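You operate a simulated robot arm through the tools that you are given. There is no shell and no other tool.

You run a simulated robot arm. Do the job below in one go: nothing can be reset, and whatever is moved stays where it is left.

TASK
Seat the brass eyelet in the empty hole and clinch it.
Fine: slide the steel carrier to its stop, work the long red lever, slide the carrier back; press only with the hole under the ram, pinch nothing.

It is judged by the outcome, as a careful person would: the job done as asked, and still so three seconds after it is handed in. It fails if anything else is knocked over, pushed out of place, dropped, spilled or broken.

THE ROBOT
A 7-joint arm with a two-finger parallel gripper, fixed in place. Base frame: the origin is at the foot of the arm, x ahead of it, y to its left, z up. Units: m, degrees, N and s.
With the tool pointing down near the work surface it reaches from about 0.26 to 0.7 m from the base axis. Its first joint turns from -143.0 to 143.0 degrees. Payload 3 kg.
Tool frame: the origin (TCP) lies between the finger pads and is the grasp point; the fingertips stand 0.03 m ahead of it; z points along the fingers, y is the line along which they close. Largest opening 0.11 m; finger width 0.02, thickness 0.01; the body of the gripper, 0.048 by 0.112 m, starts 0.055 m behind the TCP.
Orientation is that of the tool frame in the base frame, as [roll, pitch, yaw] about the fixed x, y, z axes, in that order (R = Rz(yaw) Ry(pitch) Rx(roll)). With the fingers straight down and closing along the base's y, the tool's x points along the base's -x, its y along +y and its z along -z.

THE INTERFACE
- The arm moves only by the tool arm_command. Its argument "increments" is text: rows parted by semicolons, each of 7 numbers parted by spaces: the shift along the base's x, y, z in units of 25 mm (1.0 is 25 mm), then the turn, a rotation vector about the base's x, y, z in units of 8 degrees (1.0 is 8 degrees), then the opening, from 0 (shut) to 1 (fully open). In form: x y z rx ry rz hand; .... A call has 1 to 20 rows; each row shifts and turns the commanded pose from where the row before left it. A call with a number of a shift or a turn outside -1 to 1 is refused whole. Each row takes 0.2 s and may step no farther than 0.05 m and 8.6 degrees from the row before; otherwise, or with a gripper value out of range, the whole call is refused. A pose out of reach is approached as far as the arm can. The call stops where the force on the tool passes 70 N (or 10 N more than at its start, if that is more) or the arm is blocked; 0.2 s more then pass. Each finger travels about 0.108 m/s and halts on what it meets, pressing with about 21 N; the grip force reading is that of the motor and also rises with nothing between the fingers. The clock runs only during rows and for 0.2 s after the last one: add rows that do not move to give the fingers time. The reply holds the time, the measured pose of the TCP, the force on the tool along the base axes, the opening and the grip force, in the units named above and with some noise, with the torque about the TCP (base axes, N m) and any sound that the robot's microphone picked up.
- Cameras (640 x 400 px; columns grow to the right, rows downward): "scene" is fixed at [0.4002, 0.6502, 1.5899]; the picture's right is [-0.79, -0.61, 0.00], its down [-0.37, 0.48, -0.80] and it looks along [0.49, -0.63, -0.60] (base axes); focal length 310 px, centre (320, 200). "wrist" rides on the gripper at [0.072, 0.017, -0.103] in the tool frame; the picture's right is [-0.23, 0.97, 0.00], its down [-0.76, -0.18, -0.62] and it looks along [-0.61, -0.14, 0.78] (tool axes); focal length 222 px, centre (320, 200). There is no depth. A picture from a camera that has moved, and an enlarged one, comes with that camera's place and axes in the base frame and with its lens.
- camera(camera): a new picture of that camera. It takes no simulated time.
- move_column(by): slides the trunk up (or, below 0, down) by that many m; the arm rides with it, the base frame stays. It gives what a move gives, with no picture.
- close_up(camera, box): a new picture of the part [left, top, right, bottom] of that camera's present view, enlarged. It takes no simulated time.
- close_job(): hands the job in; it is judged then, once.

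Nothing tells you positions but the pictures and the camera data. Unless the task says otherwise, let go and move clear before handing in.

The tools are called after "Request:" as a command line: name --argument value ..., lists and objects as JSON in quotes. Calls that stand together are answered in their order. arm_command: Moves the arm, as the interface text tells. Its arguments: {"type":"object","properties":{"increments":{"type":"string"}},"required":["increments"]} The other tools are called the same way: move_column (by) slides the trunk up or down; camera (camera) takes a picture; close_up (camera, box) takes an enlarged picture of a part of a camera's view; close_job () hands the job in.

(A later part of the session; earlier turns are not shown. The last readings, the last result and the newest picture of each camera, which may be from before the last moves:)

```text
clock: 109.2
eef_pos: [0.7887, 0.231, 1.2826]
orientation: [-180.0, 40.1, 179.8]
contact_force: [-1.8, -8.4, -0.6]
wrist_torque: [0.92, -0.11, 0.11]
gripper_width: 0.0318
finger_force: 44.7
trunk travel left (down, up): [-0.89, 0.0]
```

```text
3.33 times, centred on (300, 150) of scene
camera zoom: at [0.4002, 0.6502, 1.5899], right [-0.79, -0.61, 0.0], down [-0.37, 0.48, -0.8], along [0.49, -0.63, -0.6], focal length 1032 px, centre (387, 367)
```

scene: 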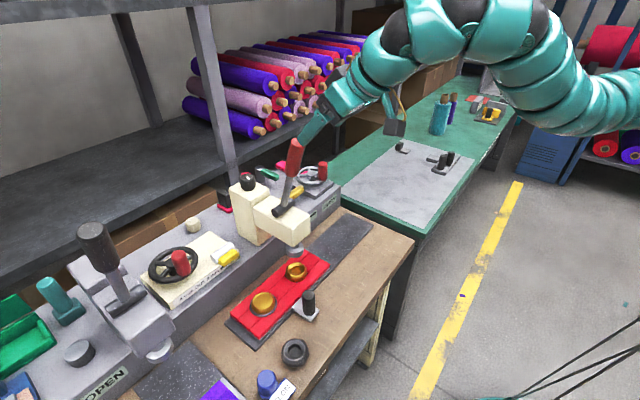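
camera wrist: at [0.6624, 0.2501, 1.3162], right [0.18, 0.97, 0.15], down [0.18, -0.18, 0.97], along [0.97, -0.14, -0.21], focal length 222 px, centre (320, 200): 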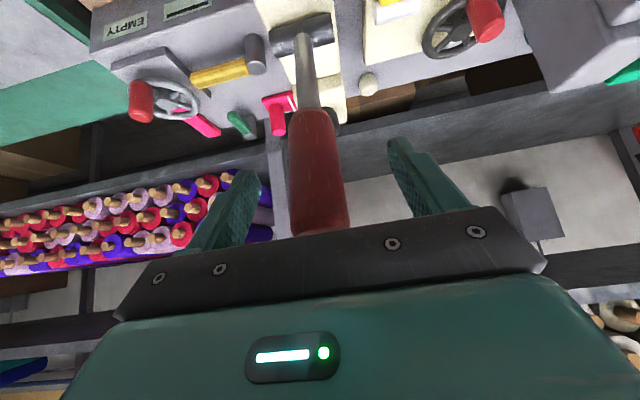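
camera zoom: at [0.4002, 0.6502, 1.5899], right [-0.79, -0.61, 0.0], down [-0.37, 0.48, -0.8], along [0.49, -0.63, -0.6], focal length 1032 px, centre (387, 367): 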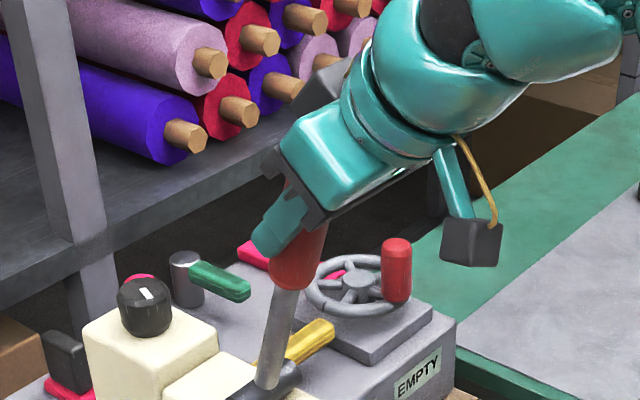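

The lever is gripped at 32 mm. I'll start pulling it along its arc about the pivot, a few degrees first, and check the force and the ram.

Request:
arm_command --increments "-0.3 0 -0.1 0 0 0 0; -0.3 0 -0.108 0 0 0 0; -0.28 0 -0.128 0 0 0 0; -0.28 0 -0.128 0 0 0 0; 0 0 0 0 0 0 0"

Request:
close_up --camera "scene" --box '[200, 100, 380, 280]'

```text
clock: 110.4
eef_pos: [0.7592, 0.23, 1.2697]
orientation: [179.9, 40.1, 179.8]
contact_force: [5.9, -13.4, 4.9]
wrist_torque: [0.87, -1.1, 0.23]
gripper_width: 0.0314
finger_force: 44.8
trunk travel left (down, up): [-0.89, 0.0]
```

```text
2.22 times, centred on (290, 190) of scene
camera zoom: at [0.4002, 0.6502, 1.5899], right [-0.79, -0.61, 0.0], down [-0.37, 0.48, -0.8], along [0.49, -0.63, -0.6], focal length 688 px, centre (387, 222)
```

zoom: 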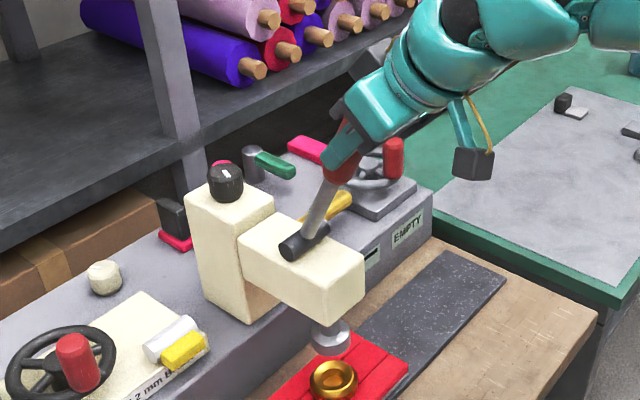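

The lever moves with only about 8 N, and the direction is right. Continuing along the arc.

Request:
arm_command --increments "-0.268 0.02 -0.152 0 0 0 0; -0.268 0.02 -0.152 0 0 0 0; -0.252 0 -0.174 0 0 0 0; -0.252 0 -0.174 0 0 0 0; -0.238 0 -0.196 0 0 0 0; -0.238 0 -0.196 0 0 0 0; -0.22 0 -0.214 0 0 0 0; -0.22 0 -0.214 0 0 0 0; 0 0 0 0 0 0 0"

Request:
close_up --camera "scene" --box '[200, 100, 380, 280]'

```text
clock: 112.4
eef_pos: [0.7093, 0.23, 1.2343]
orientation: [179.9, 40.1, 179.8]
contact_force: [0.4, -20.4, 3.2]
wrist_torque: [0.47, -0.39, 0.3]
gripper_width: 0.0302
finger_force: 46.1
trunk travel left (down, up): [-0.89, 0.0]
```

```text
2.22 times, centred on (290, 190) of scene
camera zoom: at [0.4002, 0.6502, 1.5899], right [-0.79, -0.61, 0.0], down [-0.37, 0.48, -0.8], along [0.49, -0.63, -0.6], focal length 688 px, centre (387, 222)
```

zoom: 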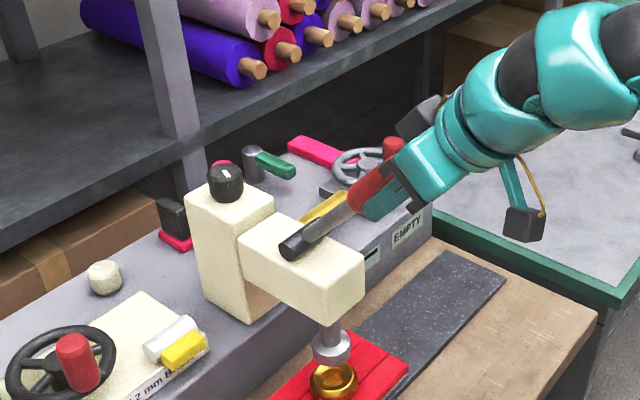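

The ram is coming down on the eyelet. I'll continue more slowly.

Request:
arm_command --increments "-0.2 0.02 -0.23 0 0 0 0; -0.2 0.02 -0.23 0 0 0 0; -0.18 0 -0.25 0 0 0 0; -0.18 0 -0.25 0 0 0 0; 0 0 0 0 0 0 0"

Request:
close_up --camera "scene" --box '[220, 160, 380, 280]'

```text
clock: 113.6
eef_pos: [0.6893, 0.2307, 1.213]
orientation: [179.9, 40.2, 179.7]
contact_force: [-3.1, -25.2, 7.6]
wrist_torque: [0.62, -0.67, 0.16]
gripper_width: 0.0277
finger_force: 44.8
trunk travel left (down, up): [-0.89, 0.0]
```

```text
3.33 times, centred on (300, 220) of scene
camera zoom: at [0.4002, 0.6502, 1.5899], right [-0.79, -0.61, 0.0], down [-0.37, 0.48, -0.8], along [0.49, -0.63, -0.6], focal length 1032 px, centre (387, 133)
```

zoom: 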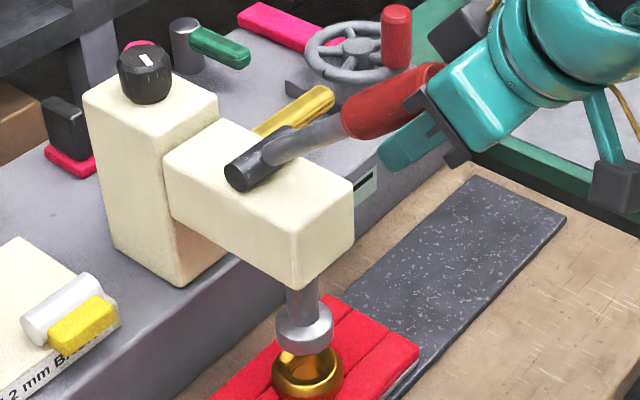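

The ram has met the eyelet, and the handle is slipping sideways out of my friction grip: the lever is near 48° while the hand is lower. I'll check with the wrist camera before choosing a firmer way to push.

Request:
camera --camera "wrist"

Request:
close_up --camera "scene" --box '[270, 220, 340, 270]'

Request:
close_up --camera "scene" --box '[280, 150, 370, 220]'

```text
taken
camera wrist: at [0.5676, 0.248, 1.245], right [0.18, 0.97, 0.15], down [0.18, -0.18, 0.97], along [0.97, -0.14, -0.21], focal length 222 px, centre (320, 200)
```

wrist: 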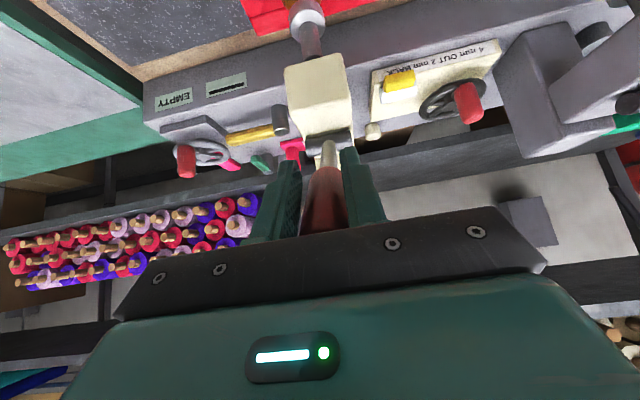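

```text
8.00 times, centred on (305, 245) of scene
camera zoom: at [0.4002, 0.6502, 1.5899], right [-0.79, -0.61, 0.0], down [-0.37, 0.48, -0.8], along [0.49, -0.63, -0.6], focal length 2478 px, centre (440, -160)
```

zoom: 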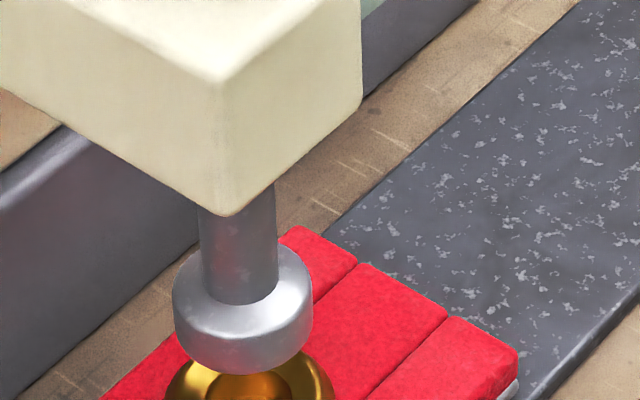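

```text
5.71 times, centred on (325, 185) of scene
camera zoom: at [0.4002, 0.6502, 1.5899], right [-0.79, -0.61, 0.0], down [-0.37, 0.48, -0.8], along [0.49, -0.63, -0.6], focal length 1770 px, centre (291, 286)
```

zoom: 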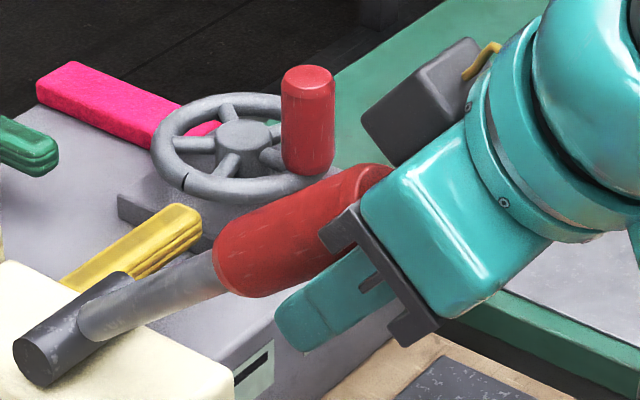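

The ram is still about 2 cm above the eyelet. The handle slid out because it spins within the pads as the lever turns. I'll release, and see whether the lever holds its place.

Request:
arm_command --increments "0 0 0 0 0 0 0.4; 0 0 0 0 0 0 0.7; 0 0 0 0 0 0 0.8; 0 0 0 0 0 0 0.8"

Request:
close_up --camera "scene" --box '[220, 120, 380, 270]'

Request:
camera --camera "wrist"

```text
clock: 114.6
eef_pos: [0.6909, 0.2343, 1.2102]
orientation: [-179.9, 40.1, 179.9]
contact_force: [-0.2, 0.8, 1.4]
wrist_torque: [0.02, 0.02, 0.02]
gripper_width: 0.088
finger_force: 0.0
trunk travel left (down, up): [-0.89, 0.0]
```

```text
2.67 times, centred on (300, 195) of scene
camera zoom: at [0.4002, 0.6502, 1.5899], right [-0.79, -0.61, 0.0], down [-0.37, 0.48, -0.8], along [0.49, -0.63, -0.6], focal length 826 px, centre (373, 213)
```

zoom: 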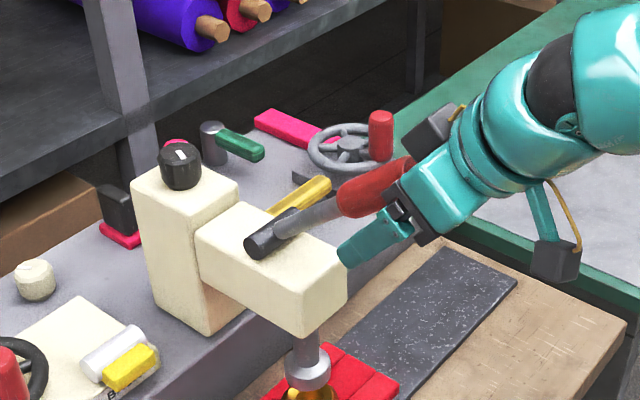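

```text
taken
camera wrist: at [0.5683, 0.2523, 1.2434], right [0.18, 0.97, 0.15], down [0.18, -0.18, 0.97], along [0.97, -0.14, -0.21], focal length 222 px, centre (320, 200)
```

wrist: 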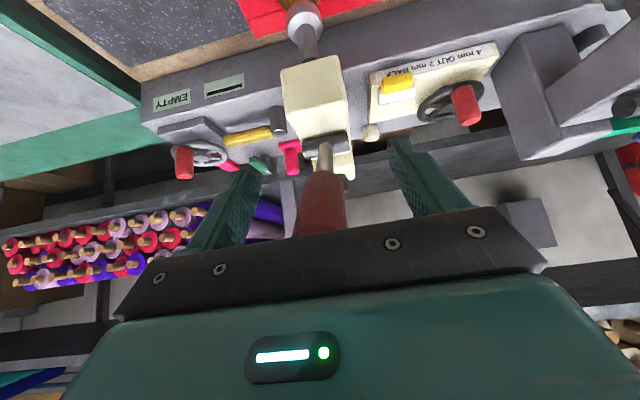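

The lever holds its position at about 48°. I'll retract along the tool axis and come back in on the far, upper side of the handle. With a narrow finger gap as a V-notch, I can push it down by direct contact.

Request:
arm_command --increments "-0.58 0 0.69 0 0 0 0.8; -0.58 0 0.69 0 0 0 0.8; -0.58 0 0.69 0 0 0 0.8; -0.58 -0.05 0.69 0 0 0 0.8; 0 0 0 0 0 0 0.5; 0.5 -0.05 0.5 0 0 0 0.2; 0.7 0 0.4 0 0 0 0.2; 0.7 0 0.2 0 0 0 0.2; 0 0 0 0 0 0 0.2"

Request:
camera --camera "wrist"

Request:
close_up --camera "scene" --box '[220, 90, 400, 240]'

```text
clock: 116.6
eef_pos: [0.6792, 0.2332, 1.3067]
orientation: [-179.9, 40.0, 179.9]
contact_force: [1.3, 0.8, 1.2]
wrist_torque: [0.01, 0.01, -0.03]
gripper_width: 0.0218
finger_force: 0.0
trunk travel left (down, up): [-0.89, 0.0]
```

```text
taken
camera wrist: at [0.5576, 0.2506, 1.3397], right [0.18, 0.97, 0.15], down [0.18, -0.18, 0.97], along [0.97, -0.14, -0.21], focal length 222 px, centre (320, 200)
```

wrist: 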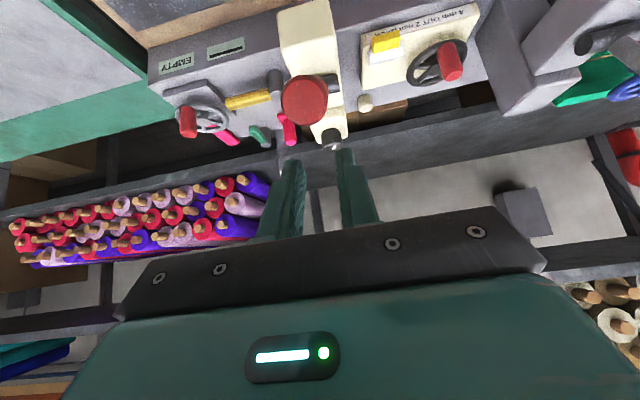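

```text
2.67 times, centred on (310, 165) of scene
camera zoom: at [0.4002, 0.6502, 1.5899], right [-0.79, -0.61, 0.0], down [-0.37, 0.48, -0.8], along [0.49, -0.63, -0.6], focal length 826 px, centre (347, 293)
```

zoom: 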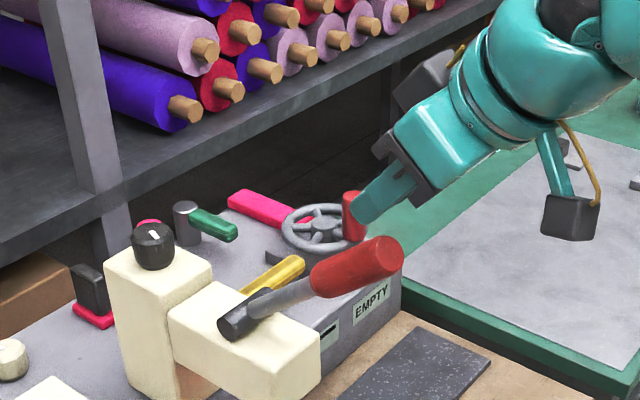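

Request:
arm_command --increments "0.4 -0.06 0.34 0 0 0 0.2; 0.61 0 -0.73 0 0 0 0.2; 0.61 0 -0.73 0 0 0 0.2; 0.61 0 -0.73 0 0 0 0.2; 0 0 0 0 0 0 0.2"

Request:
camera --camera "wrist"

Request:
close_up --camera "scene" --box '[260, 120, 360, 210]'

```text
clock: 117.8
eef_pos: [0.7357, 0.2311, 1.2599]
orientation: [-179.9, 40.1, 179.9]
contact_force: [-0.1, -0.1, 0.7]
wrist_torque: [-0.03, -0.02, 0.03]
gripper_width: 0.0221
finger_force: 0.1
trunk travel left (down, up): [-0.89, 0.0]
```

```text
taken
camera wrist: at [0.6129, 0.2489, 1.2932], right [0.18, 0.97, 0.15], down [0.18, -0.18, 0.97], along [0.97, -0.14, -0.21], focal length 222 px, centre (320, 200)
```

wrist: 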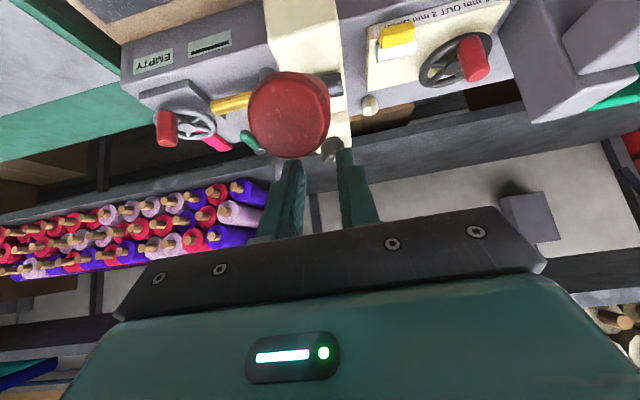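

```text
4.44 times, centred on (310, 165) of scene
camera zoom: at [0.4002, 0.6502, 1.5899], right [-0.79, -0.61, 0.0], down [-0.37, 0.48, -0.8], along [0.49, -0.63, -0.6], focal length 1376 px, centre (364, 356)
```

zoom: 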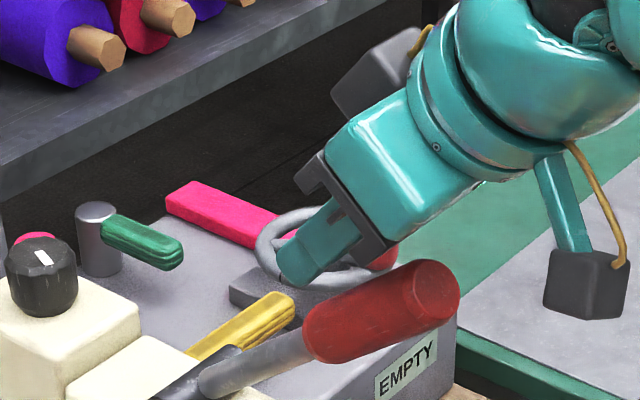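

The fingers are now above the handle and lined up in y. I'll push down along the lever's arc.

Request:
arm_command --increments "-0.3 0.03 -0.24 0 0 0 0.2; -0.3 0 -0.24 0 0 0 0.2; -0.174 0 -0.194 0 0 0 0.2; -0.174 0 -0.194 0 0 0 0.2; -0.158 0 -0.212 0 0 0 0.2; -0.158 0 -0.212 0 0 0 0.2; 0 0 0 0 0 0 0.2"

Request:
camera --camera "wrist"

Request:
close_up --camera "scene" --box '[240, 130, 360, 260]'

```text
clock: 119.4
eef_pos: [0.7037, 0.2318, 1.2272]
orientation: [-179.9, 40.0, -180.0]
contact_force: [-0.4, -1.3, 0.4]
wrist_torque: [-0.06, -0.02, -0.03]
gripper_width: 0.0221
finger_force: 0.2
trunk travel left (down, up): [-0.89, 0.0]
```

```text
taken
camera wrist: at [0.5818, 0.2494, 1.261], right [0.18, 0.97, 0.14], down [0.18, -0.18, 0.97], along [0.97, -0.14, -0.21], focal length 222 px, centre (320, 200)
```

wrist: 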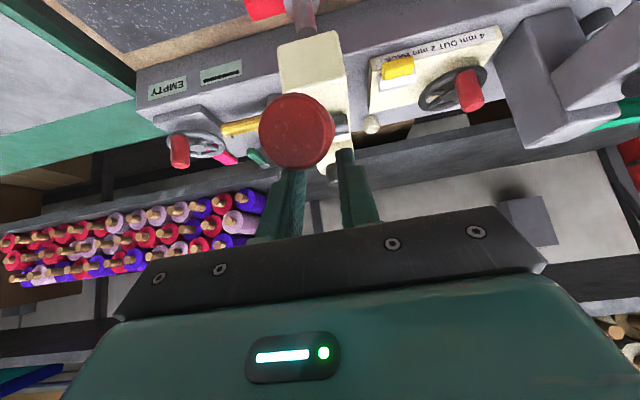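

```text
3.08 times, centred on (300, 195) of scene
camera zoom: at [0.4002, 0.6502, 1.5899], right [-0.79, -0.61, 0.0], down [-0.37, 0.48, -0.8], along [0.49, -0.63, -0.6], focal length 953 px, centre (382, 215)
```

zoom: 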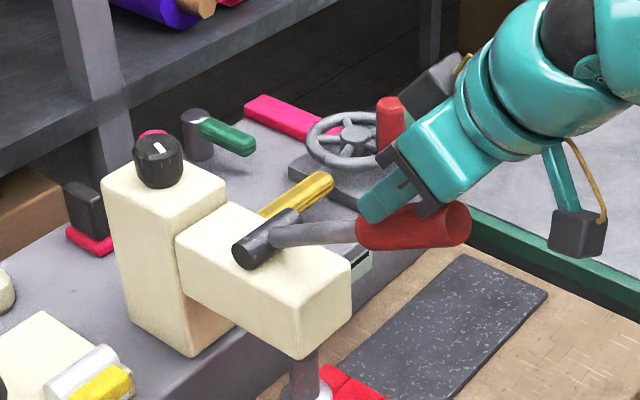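

The lever follows, now at about 61°, with almost no force. Continuing in small steps toward contact with the eyelet.

Request:
arm_command --increments "-0.136 0 -0.222 0 0 0 0.2; -0.136 0 -0.222 0 0 0 0.2; -0.12 0 -0.236 0 0 0 0.2; 0 0 0 0 0 0 0.2"

Request:
close_up --camera "scene" --box '[240, 150, 360, 270]'

```text
clock: 120.4
eef_pos: [0.6944, 0.2323, 1.212]
orientation: [-179.9, 40.1, 179.9]
contact_force: [-0.3, -2.2, 1.6]
wrist_torque: [0.0, -0.07, 0.04]
gripper_width: 0.0227
finger_force: 0.5
trunk travel left (down, up): [-0.89, 0.0]
```

```text
3.33 times, centred on (300, 210) of scene
camera zoom: at [0.4002, 0.6502, 1.5899], right [-0.79, -0.61, 0.0], down [-0.37, 0.48, -0.8], along [0.49, -0.63, -0.6], focal length 1032 px, centre (387, 167)
```

zoom: 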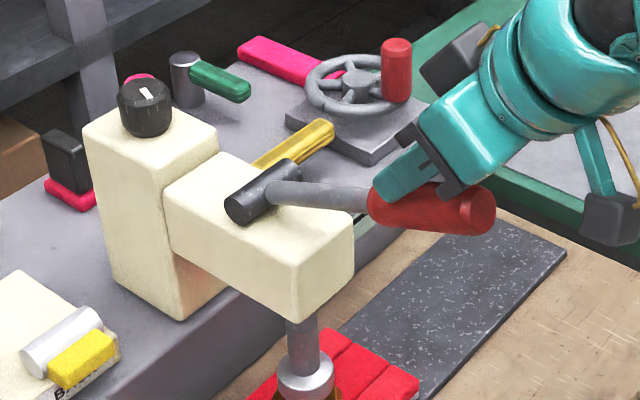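

Request:
arm_command --increments "-0.12 0 -0.236 0 0 0 0.2; -0.1 0 -0.24 0 0 0 0.2; 0 0 0 0 0 0 0.2"

Request:
close_up --camera "scene" --box '[260, 220, 350, 290]'

Request:
close_up --camera "scene" --box '[240, 150, 360, 240]'

```text
clock: 121.2
eef_pos: [0.689, 0.2313, 1.1998]
orientation: [-179.8, 40.1, 179.9]
contact_force: [-0.1, -0.9, 0.3]
wrist_torque: [-0.01, 0.04, 0.01]
gripper_width: 0.0227
finger_force: 0.8
trunk travel left (down, up): [-0.89, 0.0]
```

```text
5.71 times, centred on (305, 255) of scene
camera zoom: at [0.4002, 0.6502, 1.5899], right [-0.79, -0.61, 0.0], down [-0.37, 0.48, -0.8], along [0.49, -0.63, -0.6], focal length 1770 px, centre (406, -114)
```

zoom: 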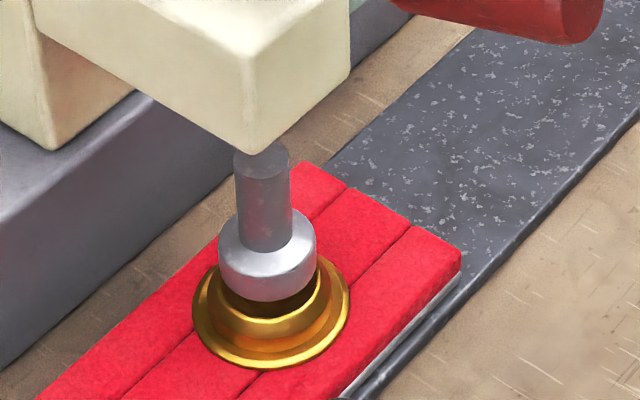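

```text
4.44 times, centred on (300, 195) of scene
camera zoom: at [0.4002, 0.6502, 1.5899], right [-0.79, -0.61, 0.0], down [-0.37, 0.48, -0.8], along [0.49, -0.63, -0.6], focal length 1376 px, centre (409, 222)
```

zoom: 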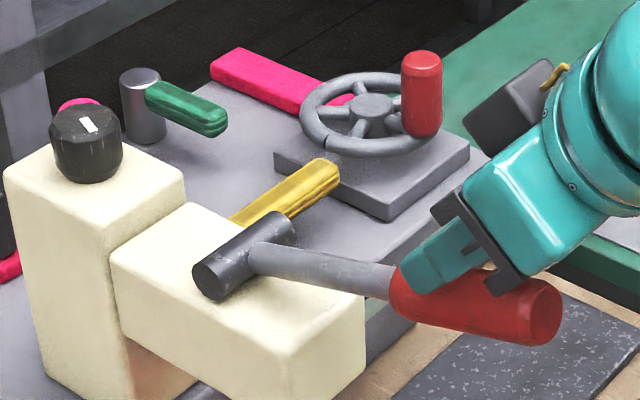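

The eyelet's base has visibly flared out under the ram, so it is being clinched. I'll continue gently to the end of the stroke to make sure it's complete.

Request:
arm_command --increments "-0.1 0 -0.24 0 0 0 0.2; -0.09 0 -0.245 0 0 0 0.2; 0 0 0 0 0 0 0.2"

Request:
close_up --camera "scene" --box '[260, 220, 350, 290]'

Request:
close_up --camera "scene" --box '[240, 150, 360, 240]'

```text
clock: 122.0
eef_pos: [0.6846, 0.2311, 1.1864]
orientation: [-179.9, 40.1, -180.0]
contact_force: [0.2, -1.5, -0.5]
wrist_torque: [0.05, -0.04, 0.03]
gripper_width: 0.0224
finger_force: 0.2
trunk travel left (down, up): [-0.89, 0.0]
```

```text
5.71 times, centred on (305, 255) of scene
camera zoom: at [0.4002, 0.6502, 1.5899], right [-0.79, -0.61, 0.0], down [-0.37, 0.48, -0.8], along [0.49, -0.63, -0.6], focal length 1770 px, centre (406, -114)
```

zoom: 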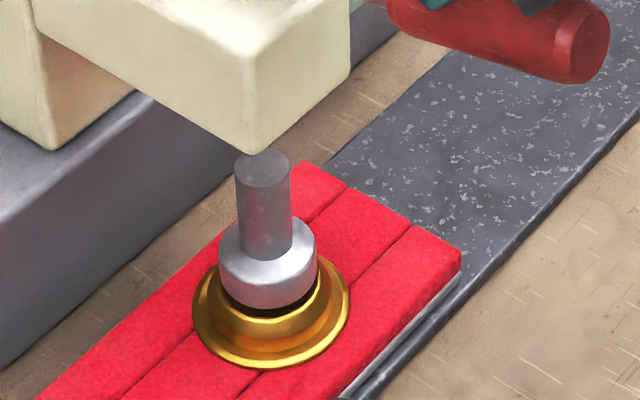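

```text
4.44 times, centred on (300, 195) of scene
camera zoom: at [0.4002, 0.6502, 1.5899], right [-0.79, -0.61, 0.0], down [-0.37, 0.48, -0.8], along [0.49, -0.63, -0.6], focal length 1376 px, centre (409, 222)
```

zoom: 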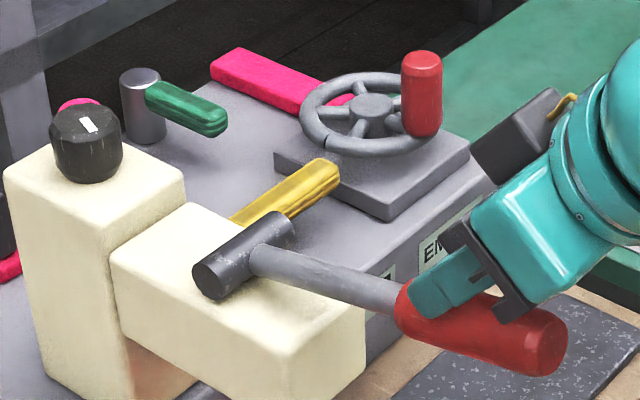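

Request:
arm_command --increments "-0.08 0 -0.25 0 0 0 0.2; -0.07 0 -0.25 0 0 0 0.2; 0 0 0 0 0 0 0.2"

Request:
close_up --camera "scene" --box '[260, 220, 350, 290]'

Request:
close_up --camera "scene" --box '[240, 150, 360, 240]'

```text
clock: 122.8
eef_pos: [0.6808, 0.2303, 1.1802]
orientation: [179.7, 40.7, 179.6]
contact_force: [14.9, -1.3, 38.9]
wrist_torque: [-0.02, -1.19, -0.17]
gripper_width: 0.0254
finger_force: 44.4
trunk travel left (down, up): [-0.89, 0.0]
```

```text
5.71 times, centred on (305, 255) of scene
camera zoom: at [0.4002, 0.6502, 1.5899], right [-0.79, -0.61, 0.0], down [-0.37, 0.48, -0.8], along [0.49, -0.63, -0.6], focal length 1770 px, centre (406, -114)
```

zoom: 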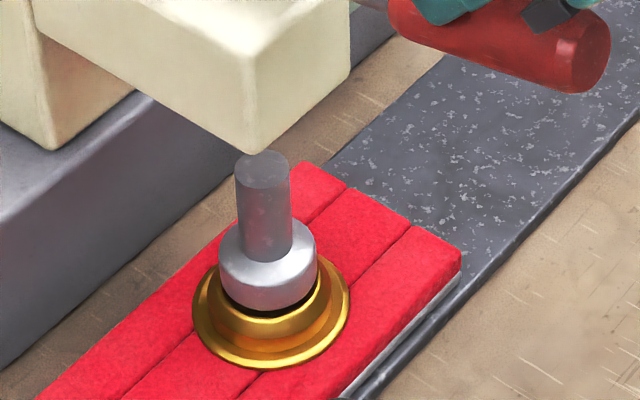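

```text
4.44 times, centred on (300, 195) of scene
camera zoom: at [0.4002, 0.6502, 1.5899], right [-0.79, -0.61, 0.0], down [-0.37, 0.48, -0.8], along [0.49, -0.63, -0.6], focal length 1376 px, centre (409, 222)
```

zoom: 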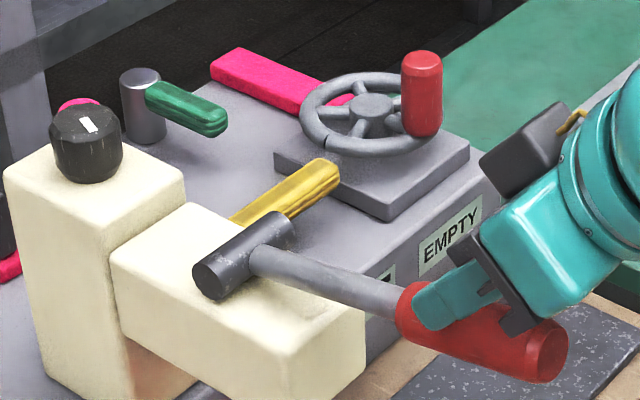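

The force rose to about 40 N at the bottom of the stroke, and the eyelet is fully flared. Next I need to raise the lever so the ram lifts out: unload, open, straddle the handle, grip and lift.

Request:
arm_command --increments "0.4 0 0.35 0 0 0 0.22; 0.4 0 0.35 0 0 0 0.3; 0 0 0 0 0 0 0.5; 0 0 0 0 0 0 0.72; 0 0 0 0 0 0 0.72"

Request:
camera --camera "wrist"

Request:
close_up --camera "scene" --box '[240, 140, 380, 260]'

```text
clock: 124.0
eef_pos: [0.699, 0.2316, 1.1927]
orientation: [-179.8, 40.1, 179.9]
contact_force: [0.0, -0.2, -0.8]
wrist_torque: [0.01, 0.01, 0.0]
gripper_width: 0.0793
finger_force: 0.1
trunk travel left (down, up): [-0.89, 0.0]
```

```text
taken
camera wrist: at [0.5773, 0.2493, 1.2252], right [0.18, 0.97, 0.15], down [0.18, -0.18, 0.97], along [0.97, -0.14, -0.21], focal length 222 px, centre (320, 200)
```

wrist: 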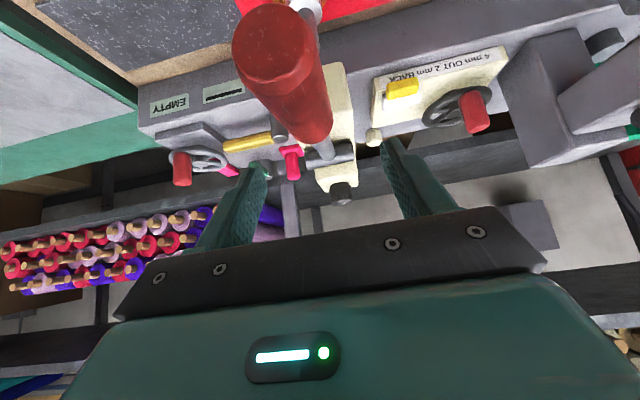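

```text
3.33 times, centred on (310, 200) of scene
camera zoom: at [0.4002, 0.6502, 1.5899], right [-0.79, -0.61, 0.0], down [-0.37, 0.48, -0.8], along [0.49, -0.63, -0.6], focal length 1032 px, centre (353, 200)
```

zoom: 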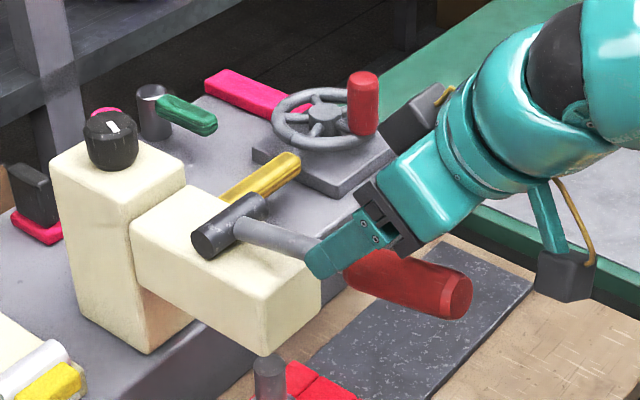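

Request:
arm_command --increments "-0.27 0.02 -0.7 0 0 0 0.72; -0.27 0 -0.7 0 0 0 0.72; -0.27 0 -0.66 0 0 0 0.72; 0 0 0 0 0 0 0.72"

Request:
camera --camera "wrist"

Request:
close_up --camera "scene" --box '[240, 140, 380, 260]'

```text
clock: 125.0
eef_pos: [0.6789, 0.2314, 1.1405]
orientation: [180.0, 40.1, 179.9]
contact_force: [-0.6, -1.1, 0.8]
wrist_torque: [0.03, -0.01, 0.02]
gripper_width: 0.0793
finger_force: 0.1
trunk travel left (down, up): [-0.89, 0.0]
```

```text
taken
camera wrist: at [0.5572, 0.2499, 1.1741], right [0.18, 0.97, 0.15], down [0.18, -0.18, 0.97], along [0.97, -0.14, -0.21], focal length 222 px, centre (320, 200)
```

wrist: 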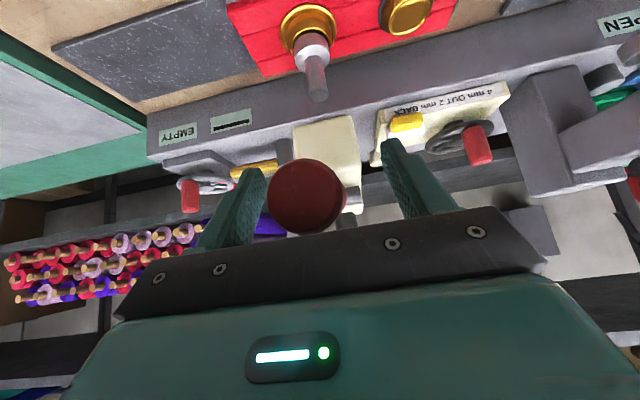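

```text
3.33 times, centred on (310, 200) of scene
camera zoom: at [0.4002, 0.6502, 1.5899], right [-0.79, -0.61, 0.0], down [-0.37, 0.48, -0.8], along [0.49, -0.63, -0.6], focal length 1032 px, centre (353, 200)
```

zoom: 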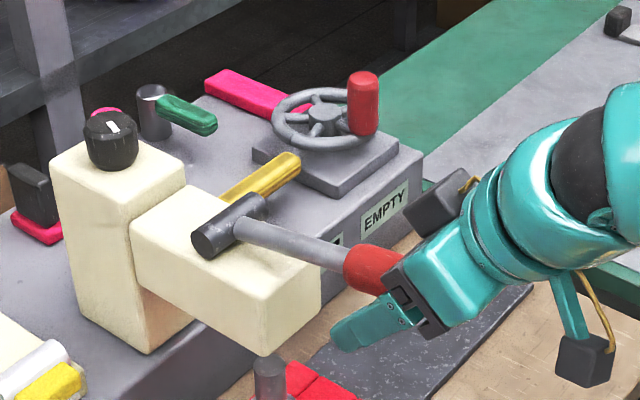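

The handle lies between the fingers. I'll tilt the tool to about 55° so I can rotate together with the lever while lifting, then close.

Request:
arm_command --increments "0 0 0 0 -0.6 0 0.72; 0 0 0 0 -0.6 0 0.72; 0 0 0 0 -0.6 0 0.72; 0 0 0 0 0 0 0.72"

Request:
close_up --camera "scene" --box '[240, 140, 380, 260]'

Request:
camera --camera "wrist"

```text
clock: 126.0
eef_pos: [0.6789, 0.2332, 1.1424]
orientation: [-180.0, 54.5, 179.9]
contact_force: [-0.8, -0.4, 0.3]
wrist_torque: [-0.02, 0.01, 0.02]
gripper_width: 0.0791
finger_force: 0.0
trunk travel left (down, up): [-0.89, 0.0]
```

```text
3.33 times, centred on (310, 200) of scene
camera zoom: at [0.4002, 0.6502, 1.5899], right [-0.79, -0.61, 0.0], down [-0.37, 0.48, -0.8], along [0.49, -0.63, -0.6], focal length 1032 px, centre (353, 200)
```

zoom: 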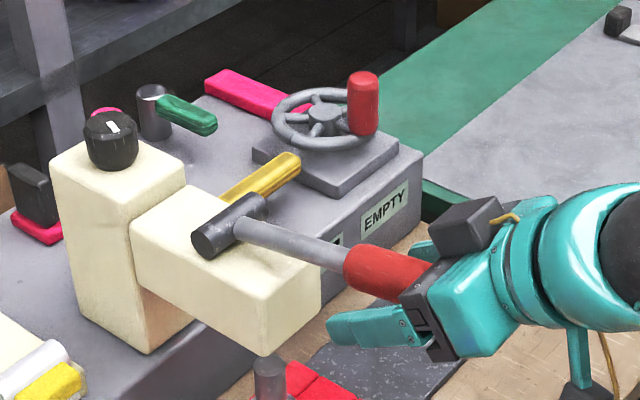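

```text
taken
camera wrist: at [0.5533, 0.2498, 1.1423], right [0.13, 0.97, 0.18], down [-0.07, -0.18, 0.98], along [0.99, -0.14, 0.04], focal length 222 px, centre (320, 200)
```

wrist: 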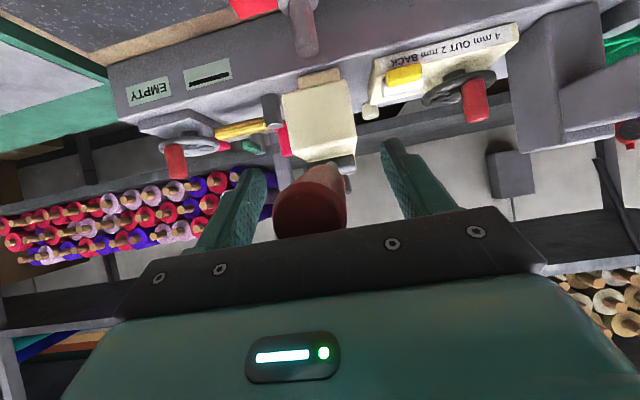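

Request:
arm_command --increments "0 -0.05 0.08 0 0 0 0.5; 0 0 0 0 0 0 0.3; 0 0 0 0 0 0 0; 0 0 0 0 0 0 0; 0 0 0 0 0 0 0"

```text
clock: 127.2
eef_pos: [0.68, 0.2304, 1.142]
orientation: [-180.0, 54.5, 179.9]
contact_force: [0.4, -4.9, -1.5]
wrist_torque: [0.1, 0.02, 1.1]
gripper_width: 0.0316
finger_force: 44.7
trunk travel left (down, up): [-0.89, 0.0]
```

Gripped. Now I'll lift along the arc, turning the tool with the lever so nothing spins in the pads.

Request:
arm_command --increments "0.092 0 0.444 0 0.5 0 0; 0.124 0 0.436 0 0.5 0 0; 0.156 0 0.424 0 0.5 0 0; 0 0 0 0 0 0 0"

Request:
close_up --camera "scene" --box '[240, 140, 380, 280]'

```text
clock: 128.2
eef_pos: [0.6916, 0.2294, 1.1752]
orientation: [179.9, 42.4, 179.9]
contact_force: [-2.6, -5.9, -3.8]
wrist_torque: [0.47, 0.81, 0.8]
gripper_width: 0.0315
finger_force: 44.9
trunk travel left (down, up): [-0.89, 0.0]
```

```text
2.86 times, centred on (310, 210) of scene
camera zoom: at [0.4002, 0.6502, 1.5899], right [-0.79, -0.61, 0.0], down [-0.37, 0.48, -0.8], along [0.49, -0.63, -0.6], focal length 885 px, centre (349, 171)
```

zoom: 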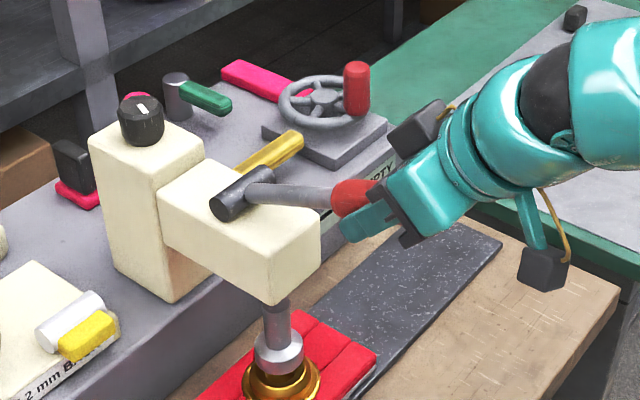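

The lever and ram are rising, and the eyelet stays put. Continuing.

Request:
arm_command --increments "0.184 0.02 0.416 0 0.5 0 0; 0.216 0.02 0.4 0 0.5 0 0; 0.24 0 0.384 0 0.4 0 0; 0 0 0 0 0 0 0"

Request:
close_up --camera "scene" --box '[240, 140, 380, 280]'

```text
clock: 129.2
eef_pos: [0.705, 0.2301, 1.2062]
orientation: [-179.9, 31.2, 179.9]
contact_force: [-5.4, -10.5, -6.8]
wrist_torque: [0.32, 1.3, 0.94]
gripper_width: 0.0315
finger_force: 44.6
trunk travel left (down, up): [-0.89, 0.0]
```

```text
2.86 times, centred on (310, 210) of scene
camera zoom: at [0.4002, 0.6502, 1.5899], right [-0.79, -0.61, 0.0], down [-0.37, 0.48, -0.8], along [0.49, -0.63, -0.6], focal length 885 px, centre (349, 171)
```

zoom: 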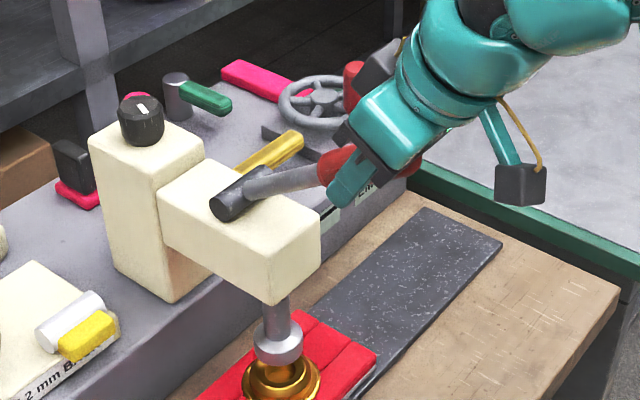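

Request:
arm_command --increments "0 0 0 0 0 0 0.4; 0 0 0 0 0 0 0.7; 0 0 0 0 0 0 0.72; 0 0 0 0 -0.8 0 0.72; 0 0 0 0 -0.8 0 0.72; 0 0 0 0 -0.8 0 0.72; 0 0 0 0 -0.8 0 0.72; 0 0 0 0 0 0 0.72"

Request:
close_up --camera "scene" --box '[240, 140, 380, 280]'

Request:
camera --camera "wrist"

```text
clock: 131.0
eef_pos: [0.7062, 0.2329, 1.2047]
orientation: [-180.0, 56.9, 179.9]
contact_force: [0.7, -0.3, -0.2]
wrist_torque: [0.0, 0.01, -0.02]
gripper_width: 0.0791
finger_force: 0.1
trunk travel left (down, up): [-0.89, 0.0]
```

```text
2.86 times, centred on (310, 210) of scene
camera zoom: at [0.4002, 0.6502, 1.5899], right [-0.79, -0.61, 0.0], down [-0.37, 0.48, -0.8], along [0.49, -0.63, -0.6], focal length 885 px, centre (349, 171)
```

zoom: 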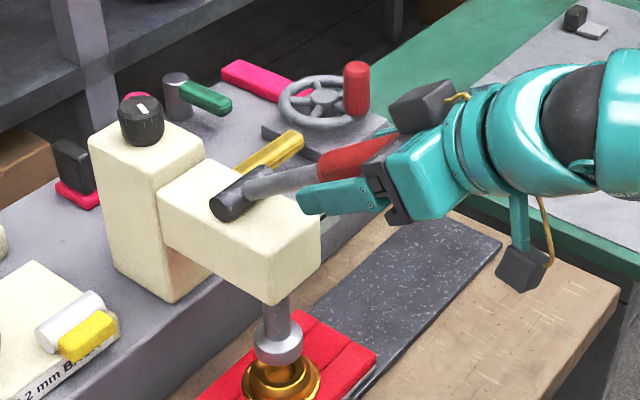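

```text
taken
camera wrist: at [0.5789, 0.2495, 1.2014], right [0.13, 0.97, 0.19], down [-0.11, -0.18, 0.98], along [0.99, -0.14, 0.08], focal length 222 px, centre (320, 200)
```

wrist: 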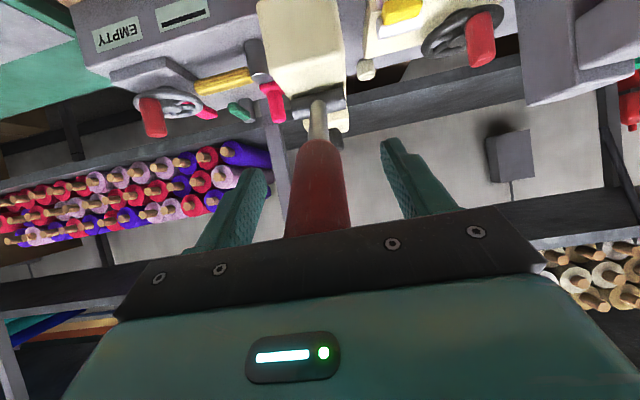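

Request:
arm_command --increments "0 -0.06 0 0 0 0 0.5; 0 0 0 0 0 0 0.3; 0 0 0 0 0 0 0; 0 0 0 0 0 0 0; 0 0 0 0 0 0 0; 0.268 0 0.364 0 0.5 0 0; 0.288 0 0.344 0 0.5 0 0; 0.312 0 0.324 0 0.5 0 0; 0.336 0 0.304 0 0.5 0 0; 0 0 0 0 0 0 0"

Request:
close_up --camera "scene" --box '[240, 120, 380, 280]'

```text
clock: 133.2
eef_pos: [0.7344, 0.2302, 1.2396]
orientation: [-179.9, 40.9, -180.0]
contact_force: [-2.0, -3.4, -2.3]
wrist_torque: [1.01, 0.48, 0.96]
gripper_width: 0.0312
finger_force: 45.1
trunk travel left (down, up): [-0.89, 0.0]
```

```text
2.50 times, centred on (310, 200) of scene
camera zoom: at [0.4002, 0.6502, 1.5899], right [-0.79, -0.61, 0.0], down [-0.37, 0.48, -0.8], along [0.49, -0.63, -0.6], focal length 774 px, centre (345, 200)
```

zoom: 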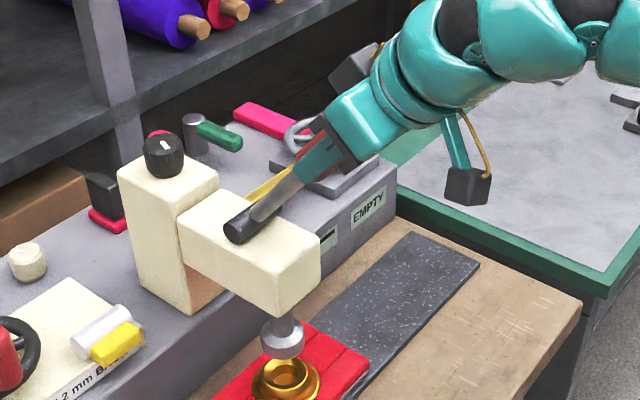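

Request:
arm_command --increments "0.356 0.02 0.276 0 0.5 0 0; 0.376 0 0.252 0 0.4 0 0; 0 0 0 0 0 0 0; 0 0 0 0 0 0 0.4; 0 0 0 0 0 0 0.7; 0 0 0 0 0 0 0.72; 0 0 0 0 -0.7 0 0.72; 0 0 0 0 -0.7 0 0.72; 0 0 0 0 -0.7 0 0.72; 0 0 0 0 0 0 0.72"

Request:
close_up --camera "scene" --box '[240, 120, 380, 280]'

Request:
camera --camera "wrist"

```text
clock: 135.4
eef_pos: [0.7543, 0.2316, 1.2518]
orientation: [-179.9, 50.5, 180.0]
contact_force: [-0.1, 1.0, 0.0]
wrist_torque: [0.02, 0.0, -0.02]
gripper_width: 0.0793
finger_force: 0.0
trunk travel left (down, up): [-0.89, 0.0]
```

```text
2.50 times, centred on (310, 200) of scene
camera zoom: at [0.4002, 0.6502, 1.5899], right [-0.79, -0.61, 0.0], down [-0.37, 0.48, -0.8], along [0.49, -0.63, -0.6], focal length 774 px, centre (345, 200)
```

zoom: 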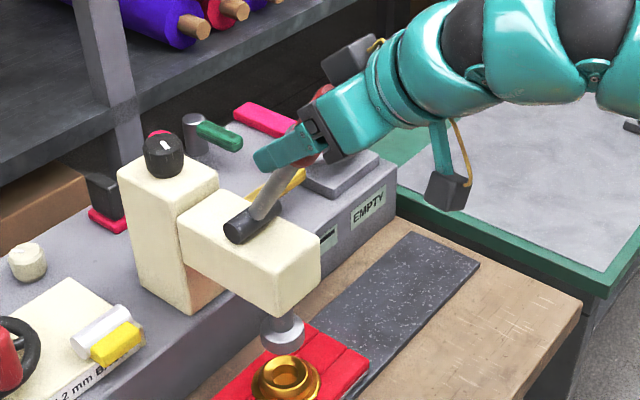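

```text
taken
camera wrist: at [0.6278, 0.2487, 1.2623], right [0.15, 0.97, 0.17], down [0.0, -0.18, 0.98], along [0.99, -0.14, -0.03], focal length 222 px, centre (320, 200)
```

wrist: 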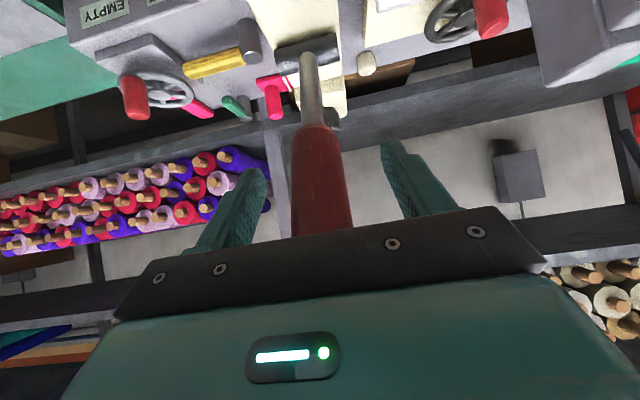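

Request:
arm_command --increments "0 -0.03 0 0 0 0 0.5; 0 0 0 0 0 0 0.3; 0 0 0 0 0 0 0; 0 0 0 0 0 0 0; 0 0 0 0 0 0 0; 0.396 0 0.224 0 0.45 0 0; 0.404 0 0.2 0 0.4 0 0; 0.42 0 0.168 0 0.4 0 0; 0 0 0 0 0 0 0"

Request:
close_up --camera "scene" --box '[240, 120, 380, 280]'

```text
clock: 137.4
eef_pos: [0.7836, 0.2296, 1.267]
orientation: [-179.9, 40.3, 179.9]
contact_force: [-4.3, -2.4, -3.9]
wrist_torque: [1.26, 0.79, 0.62]
gripper_width: 0.0316
finger_force: 44.9
trunk travel left (down, up): [-0.89, 0.0]
```

```text
2.50 times, centred on (310, 200) of scene
camera zoom: at [0.4002, 0.6502, 1.5899], right [-0.79, -0.61, 0.0], down [-0.37, 0.48, -0.8], along [0.49, -0.63, -0.6], focal length 774 px, centre (345, 200)
```

zoom: 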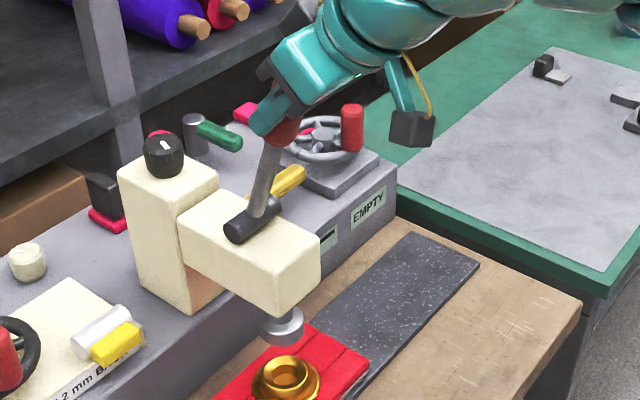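

Request:
arm_command --increments "0.22 0 0.07 0 0.1 0 0; 0.2 0 0.06 0 0.1 0 0; 0 0 0 0 0 0 0"

Request:
close_up --camera "scene" --box '[240, 120, 380, 280]'

```text
clock: 138.2
eef_pos: [0.7933, 0.2308, 1.2692]
orientation: [-179.9, 38.8, -180.0]
contact_force: [-21.4, -5.8, -15.5]
wrist_torque: [0.97, -1.02, 0.16]
gripper_width: 0.0313
finger_force: 45.0
trunk travel left (down, up): [-0.89, 0.0]
```

```text
2.50 times, centred on (310, 200) of scene
camera zoom: at [0.4002, 0.6502, 1.5899], right [-0.79, -0.61, 0.0], down [-0.37, 0.48, -0.8], along [0.49, -0.63, -0.6], focal length 774 px, centre (345, 200)
```

zoom: 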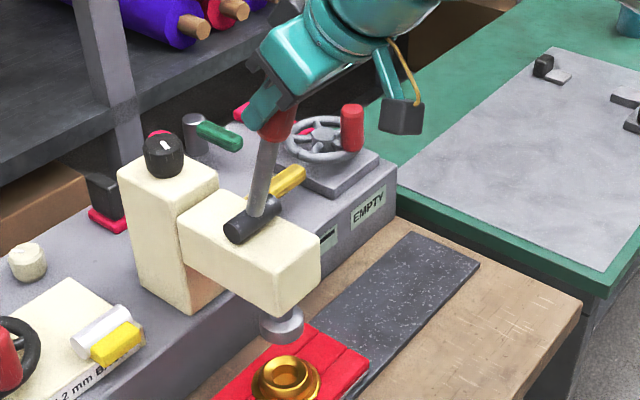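

The lever is back at its upper stop with the ram raised. I'll release it and retract along the tool axis.

Request:
arm_command --increments "-0.12 0 -0.04 0 0 0 0; 0 0 0 0 0 0 0.3; 0 0 0 0 0 0 0.6; 0 0 0 0 0 0 0.8; -0.5 0 0.62 0 0 0 0.8; -0.6 0 0.75 0 0 0 0.8; -0.6 0 0.75 0 0 0 0.8; -0.6 0 0.75 0 0 0 0.8; -0.7 0 0.5 0 0 0 0.8; -0.8 0 0 0 0 0 0.8; 0 0 0 0 0 0 0.8"

Request:
camera --camera "scene"

Request:
close_up --camera "scene" --box '[220, 130, 360, 300]'

```text
clock: 140.6
eef_pos: [0.6964, 0.2295, 1.3532]
orientation: [-180.0, 38.8, 179.9]
contact_force: [0.2, -0.8, -0.5]
wrist_torque: [0.02, 0.02, -0.01]
gripper_width: 0.088
finger_force: 0.0
trunk travel left (down, up): [-0.89, 0.0]
```

```text
taken
```

scene: 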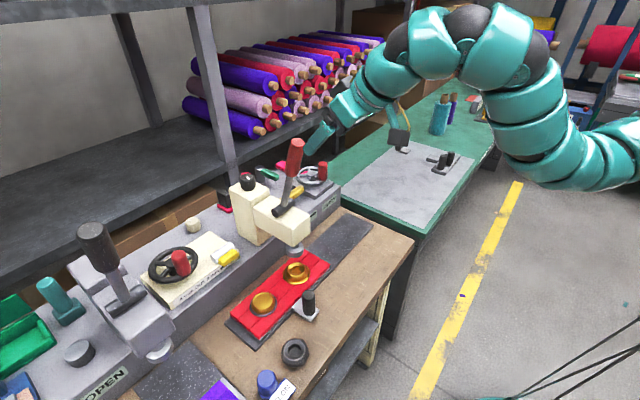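

```text
2.35 times, centred on (290, 215) of scene
camera zoom: at [0.4002, 0.6502, 1.5899], right [-0.79, -0.61, 0.0], down [-0.37, 0.48, -0.8], along [0.49, -0.63, -0.6], focal length 729 px, centre (391, 165)
```

zoom: 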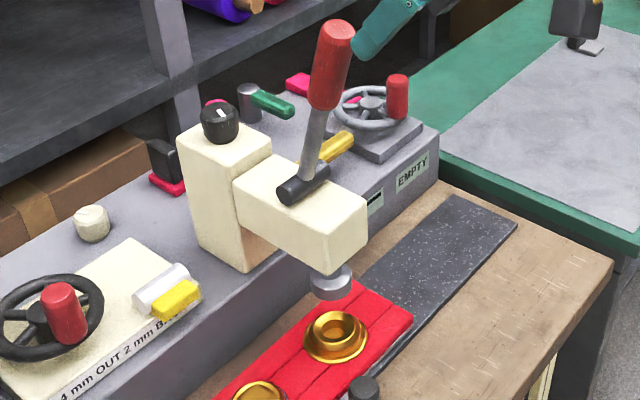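

The lever is back where it started and the ram is up. I'll check the clinched eyelet up close.

Request:
close_up --camera "scene" --box '[275, 250, 325, 285]'

Request:
close_up --camera "scene" --box '[220, 220, 360, 360]'

```text
11.43 times, centred on (300, 268) of scene
camera zoom: at [0.4002, 0.6502, 1.5899], right [-0.79, -0.61, 0.0], down [-0.37, 0.48, -0.8], along [0.49, -0.63, -0.6], focal length 3540 px, centre (549, -571)
```

zoom: 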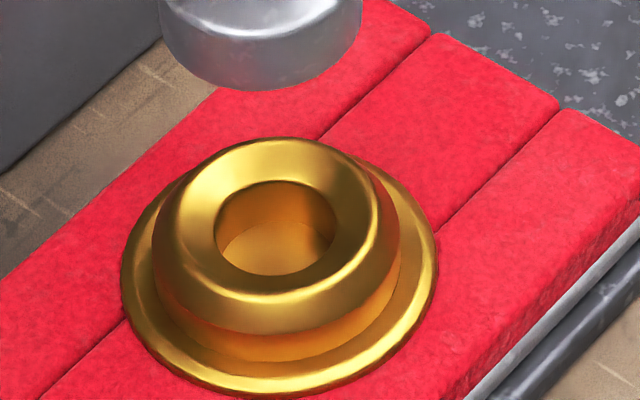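

```text
2.86 times, centred on (290, 290) of scene
camera zoom: at [0.4002, 0.6502, 1.5899], right [-0.79, -0.61, 0.0], down [-0.37, 0.48, -0.8], along [0.49, -0.63, -0.6], focal length 885 px, centre (406, -57)
```

zoom: 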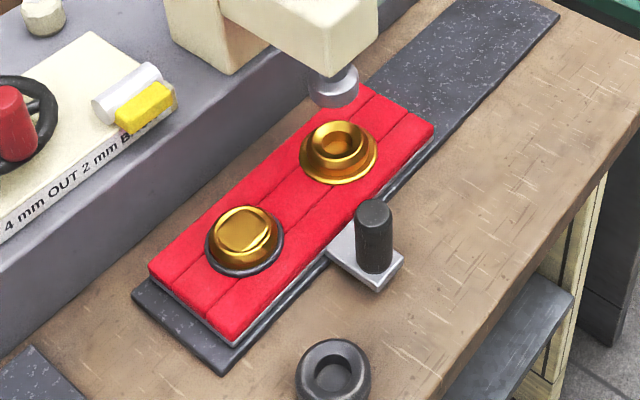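

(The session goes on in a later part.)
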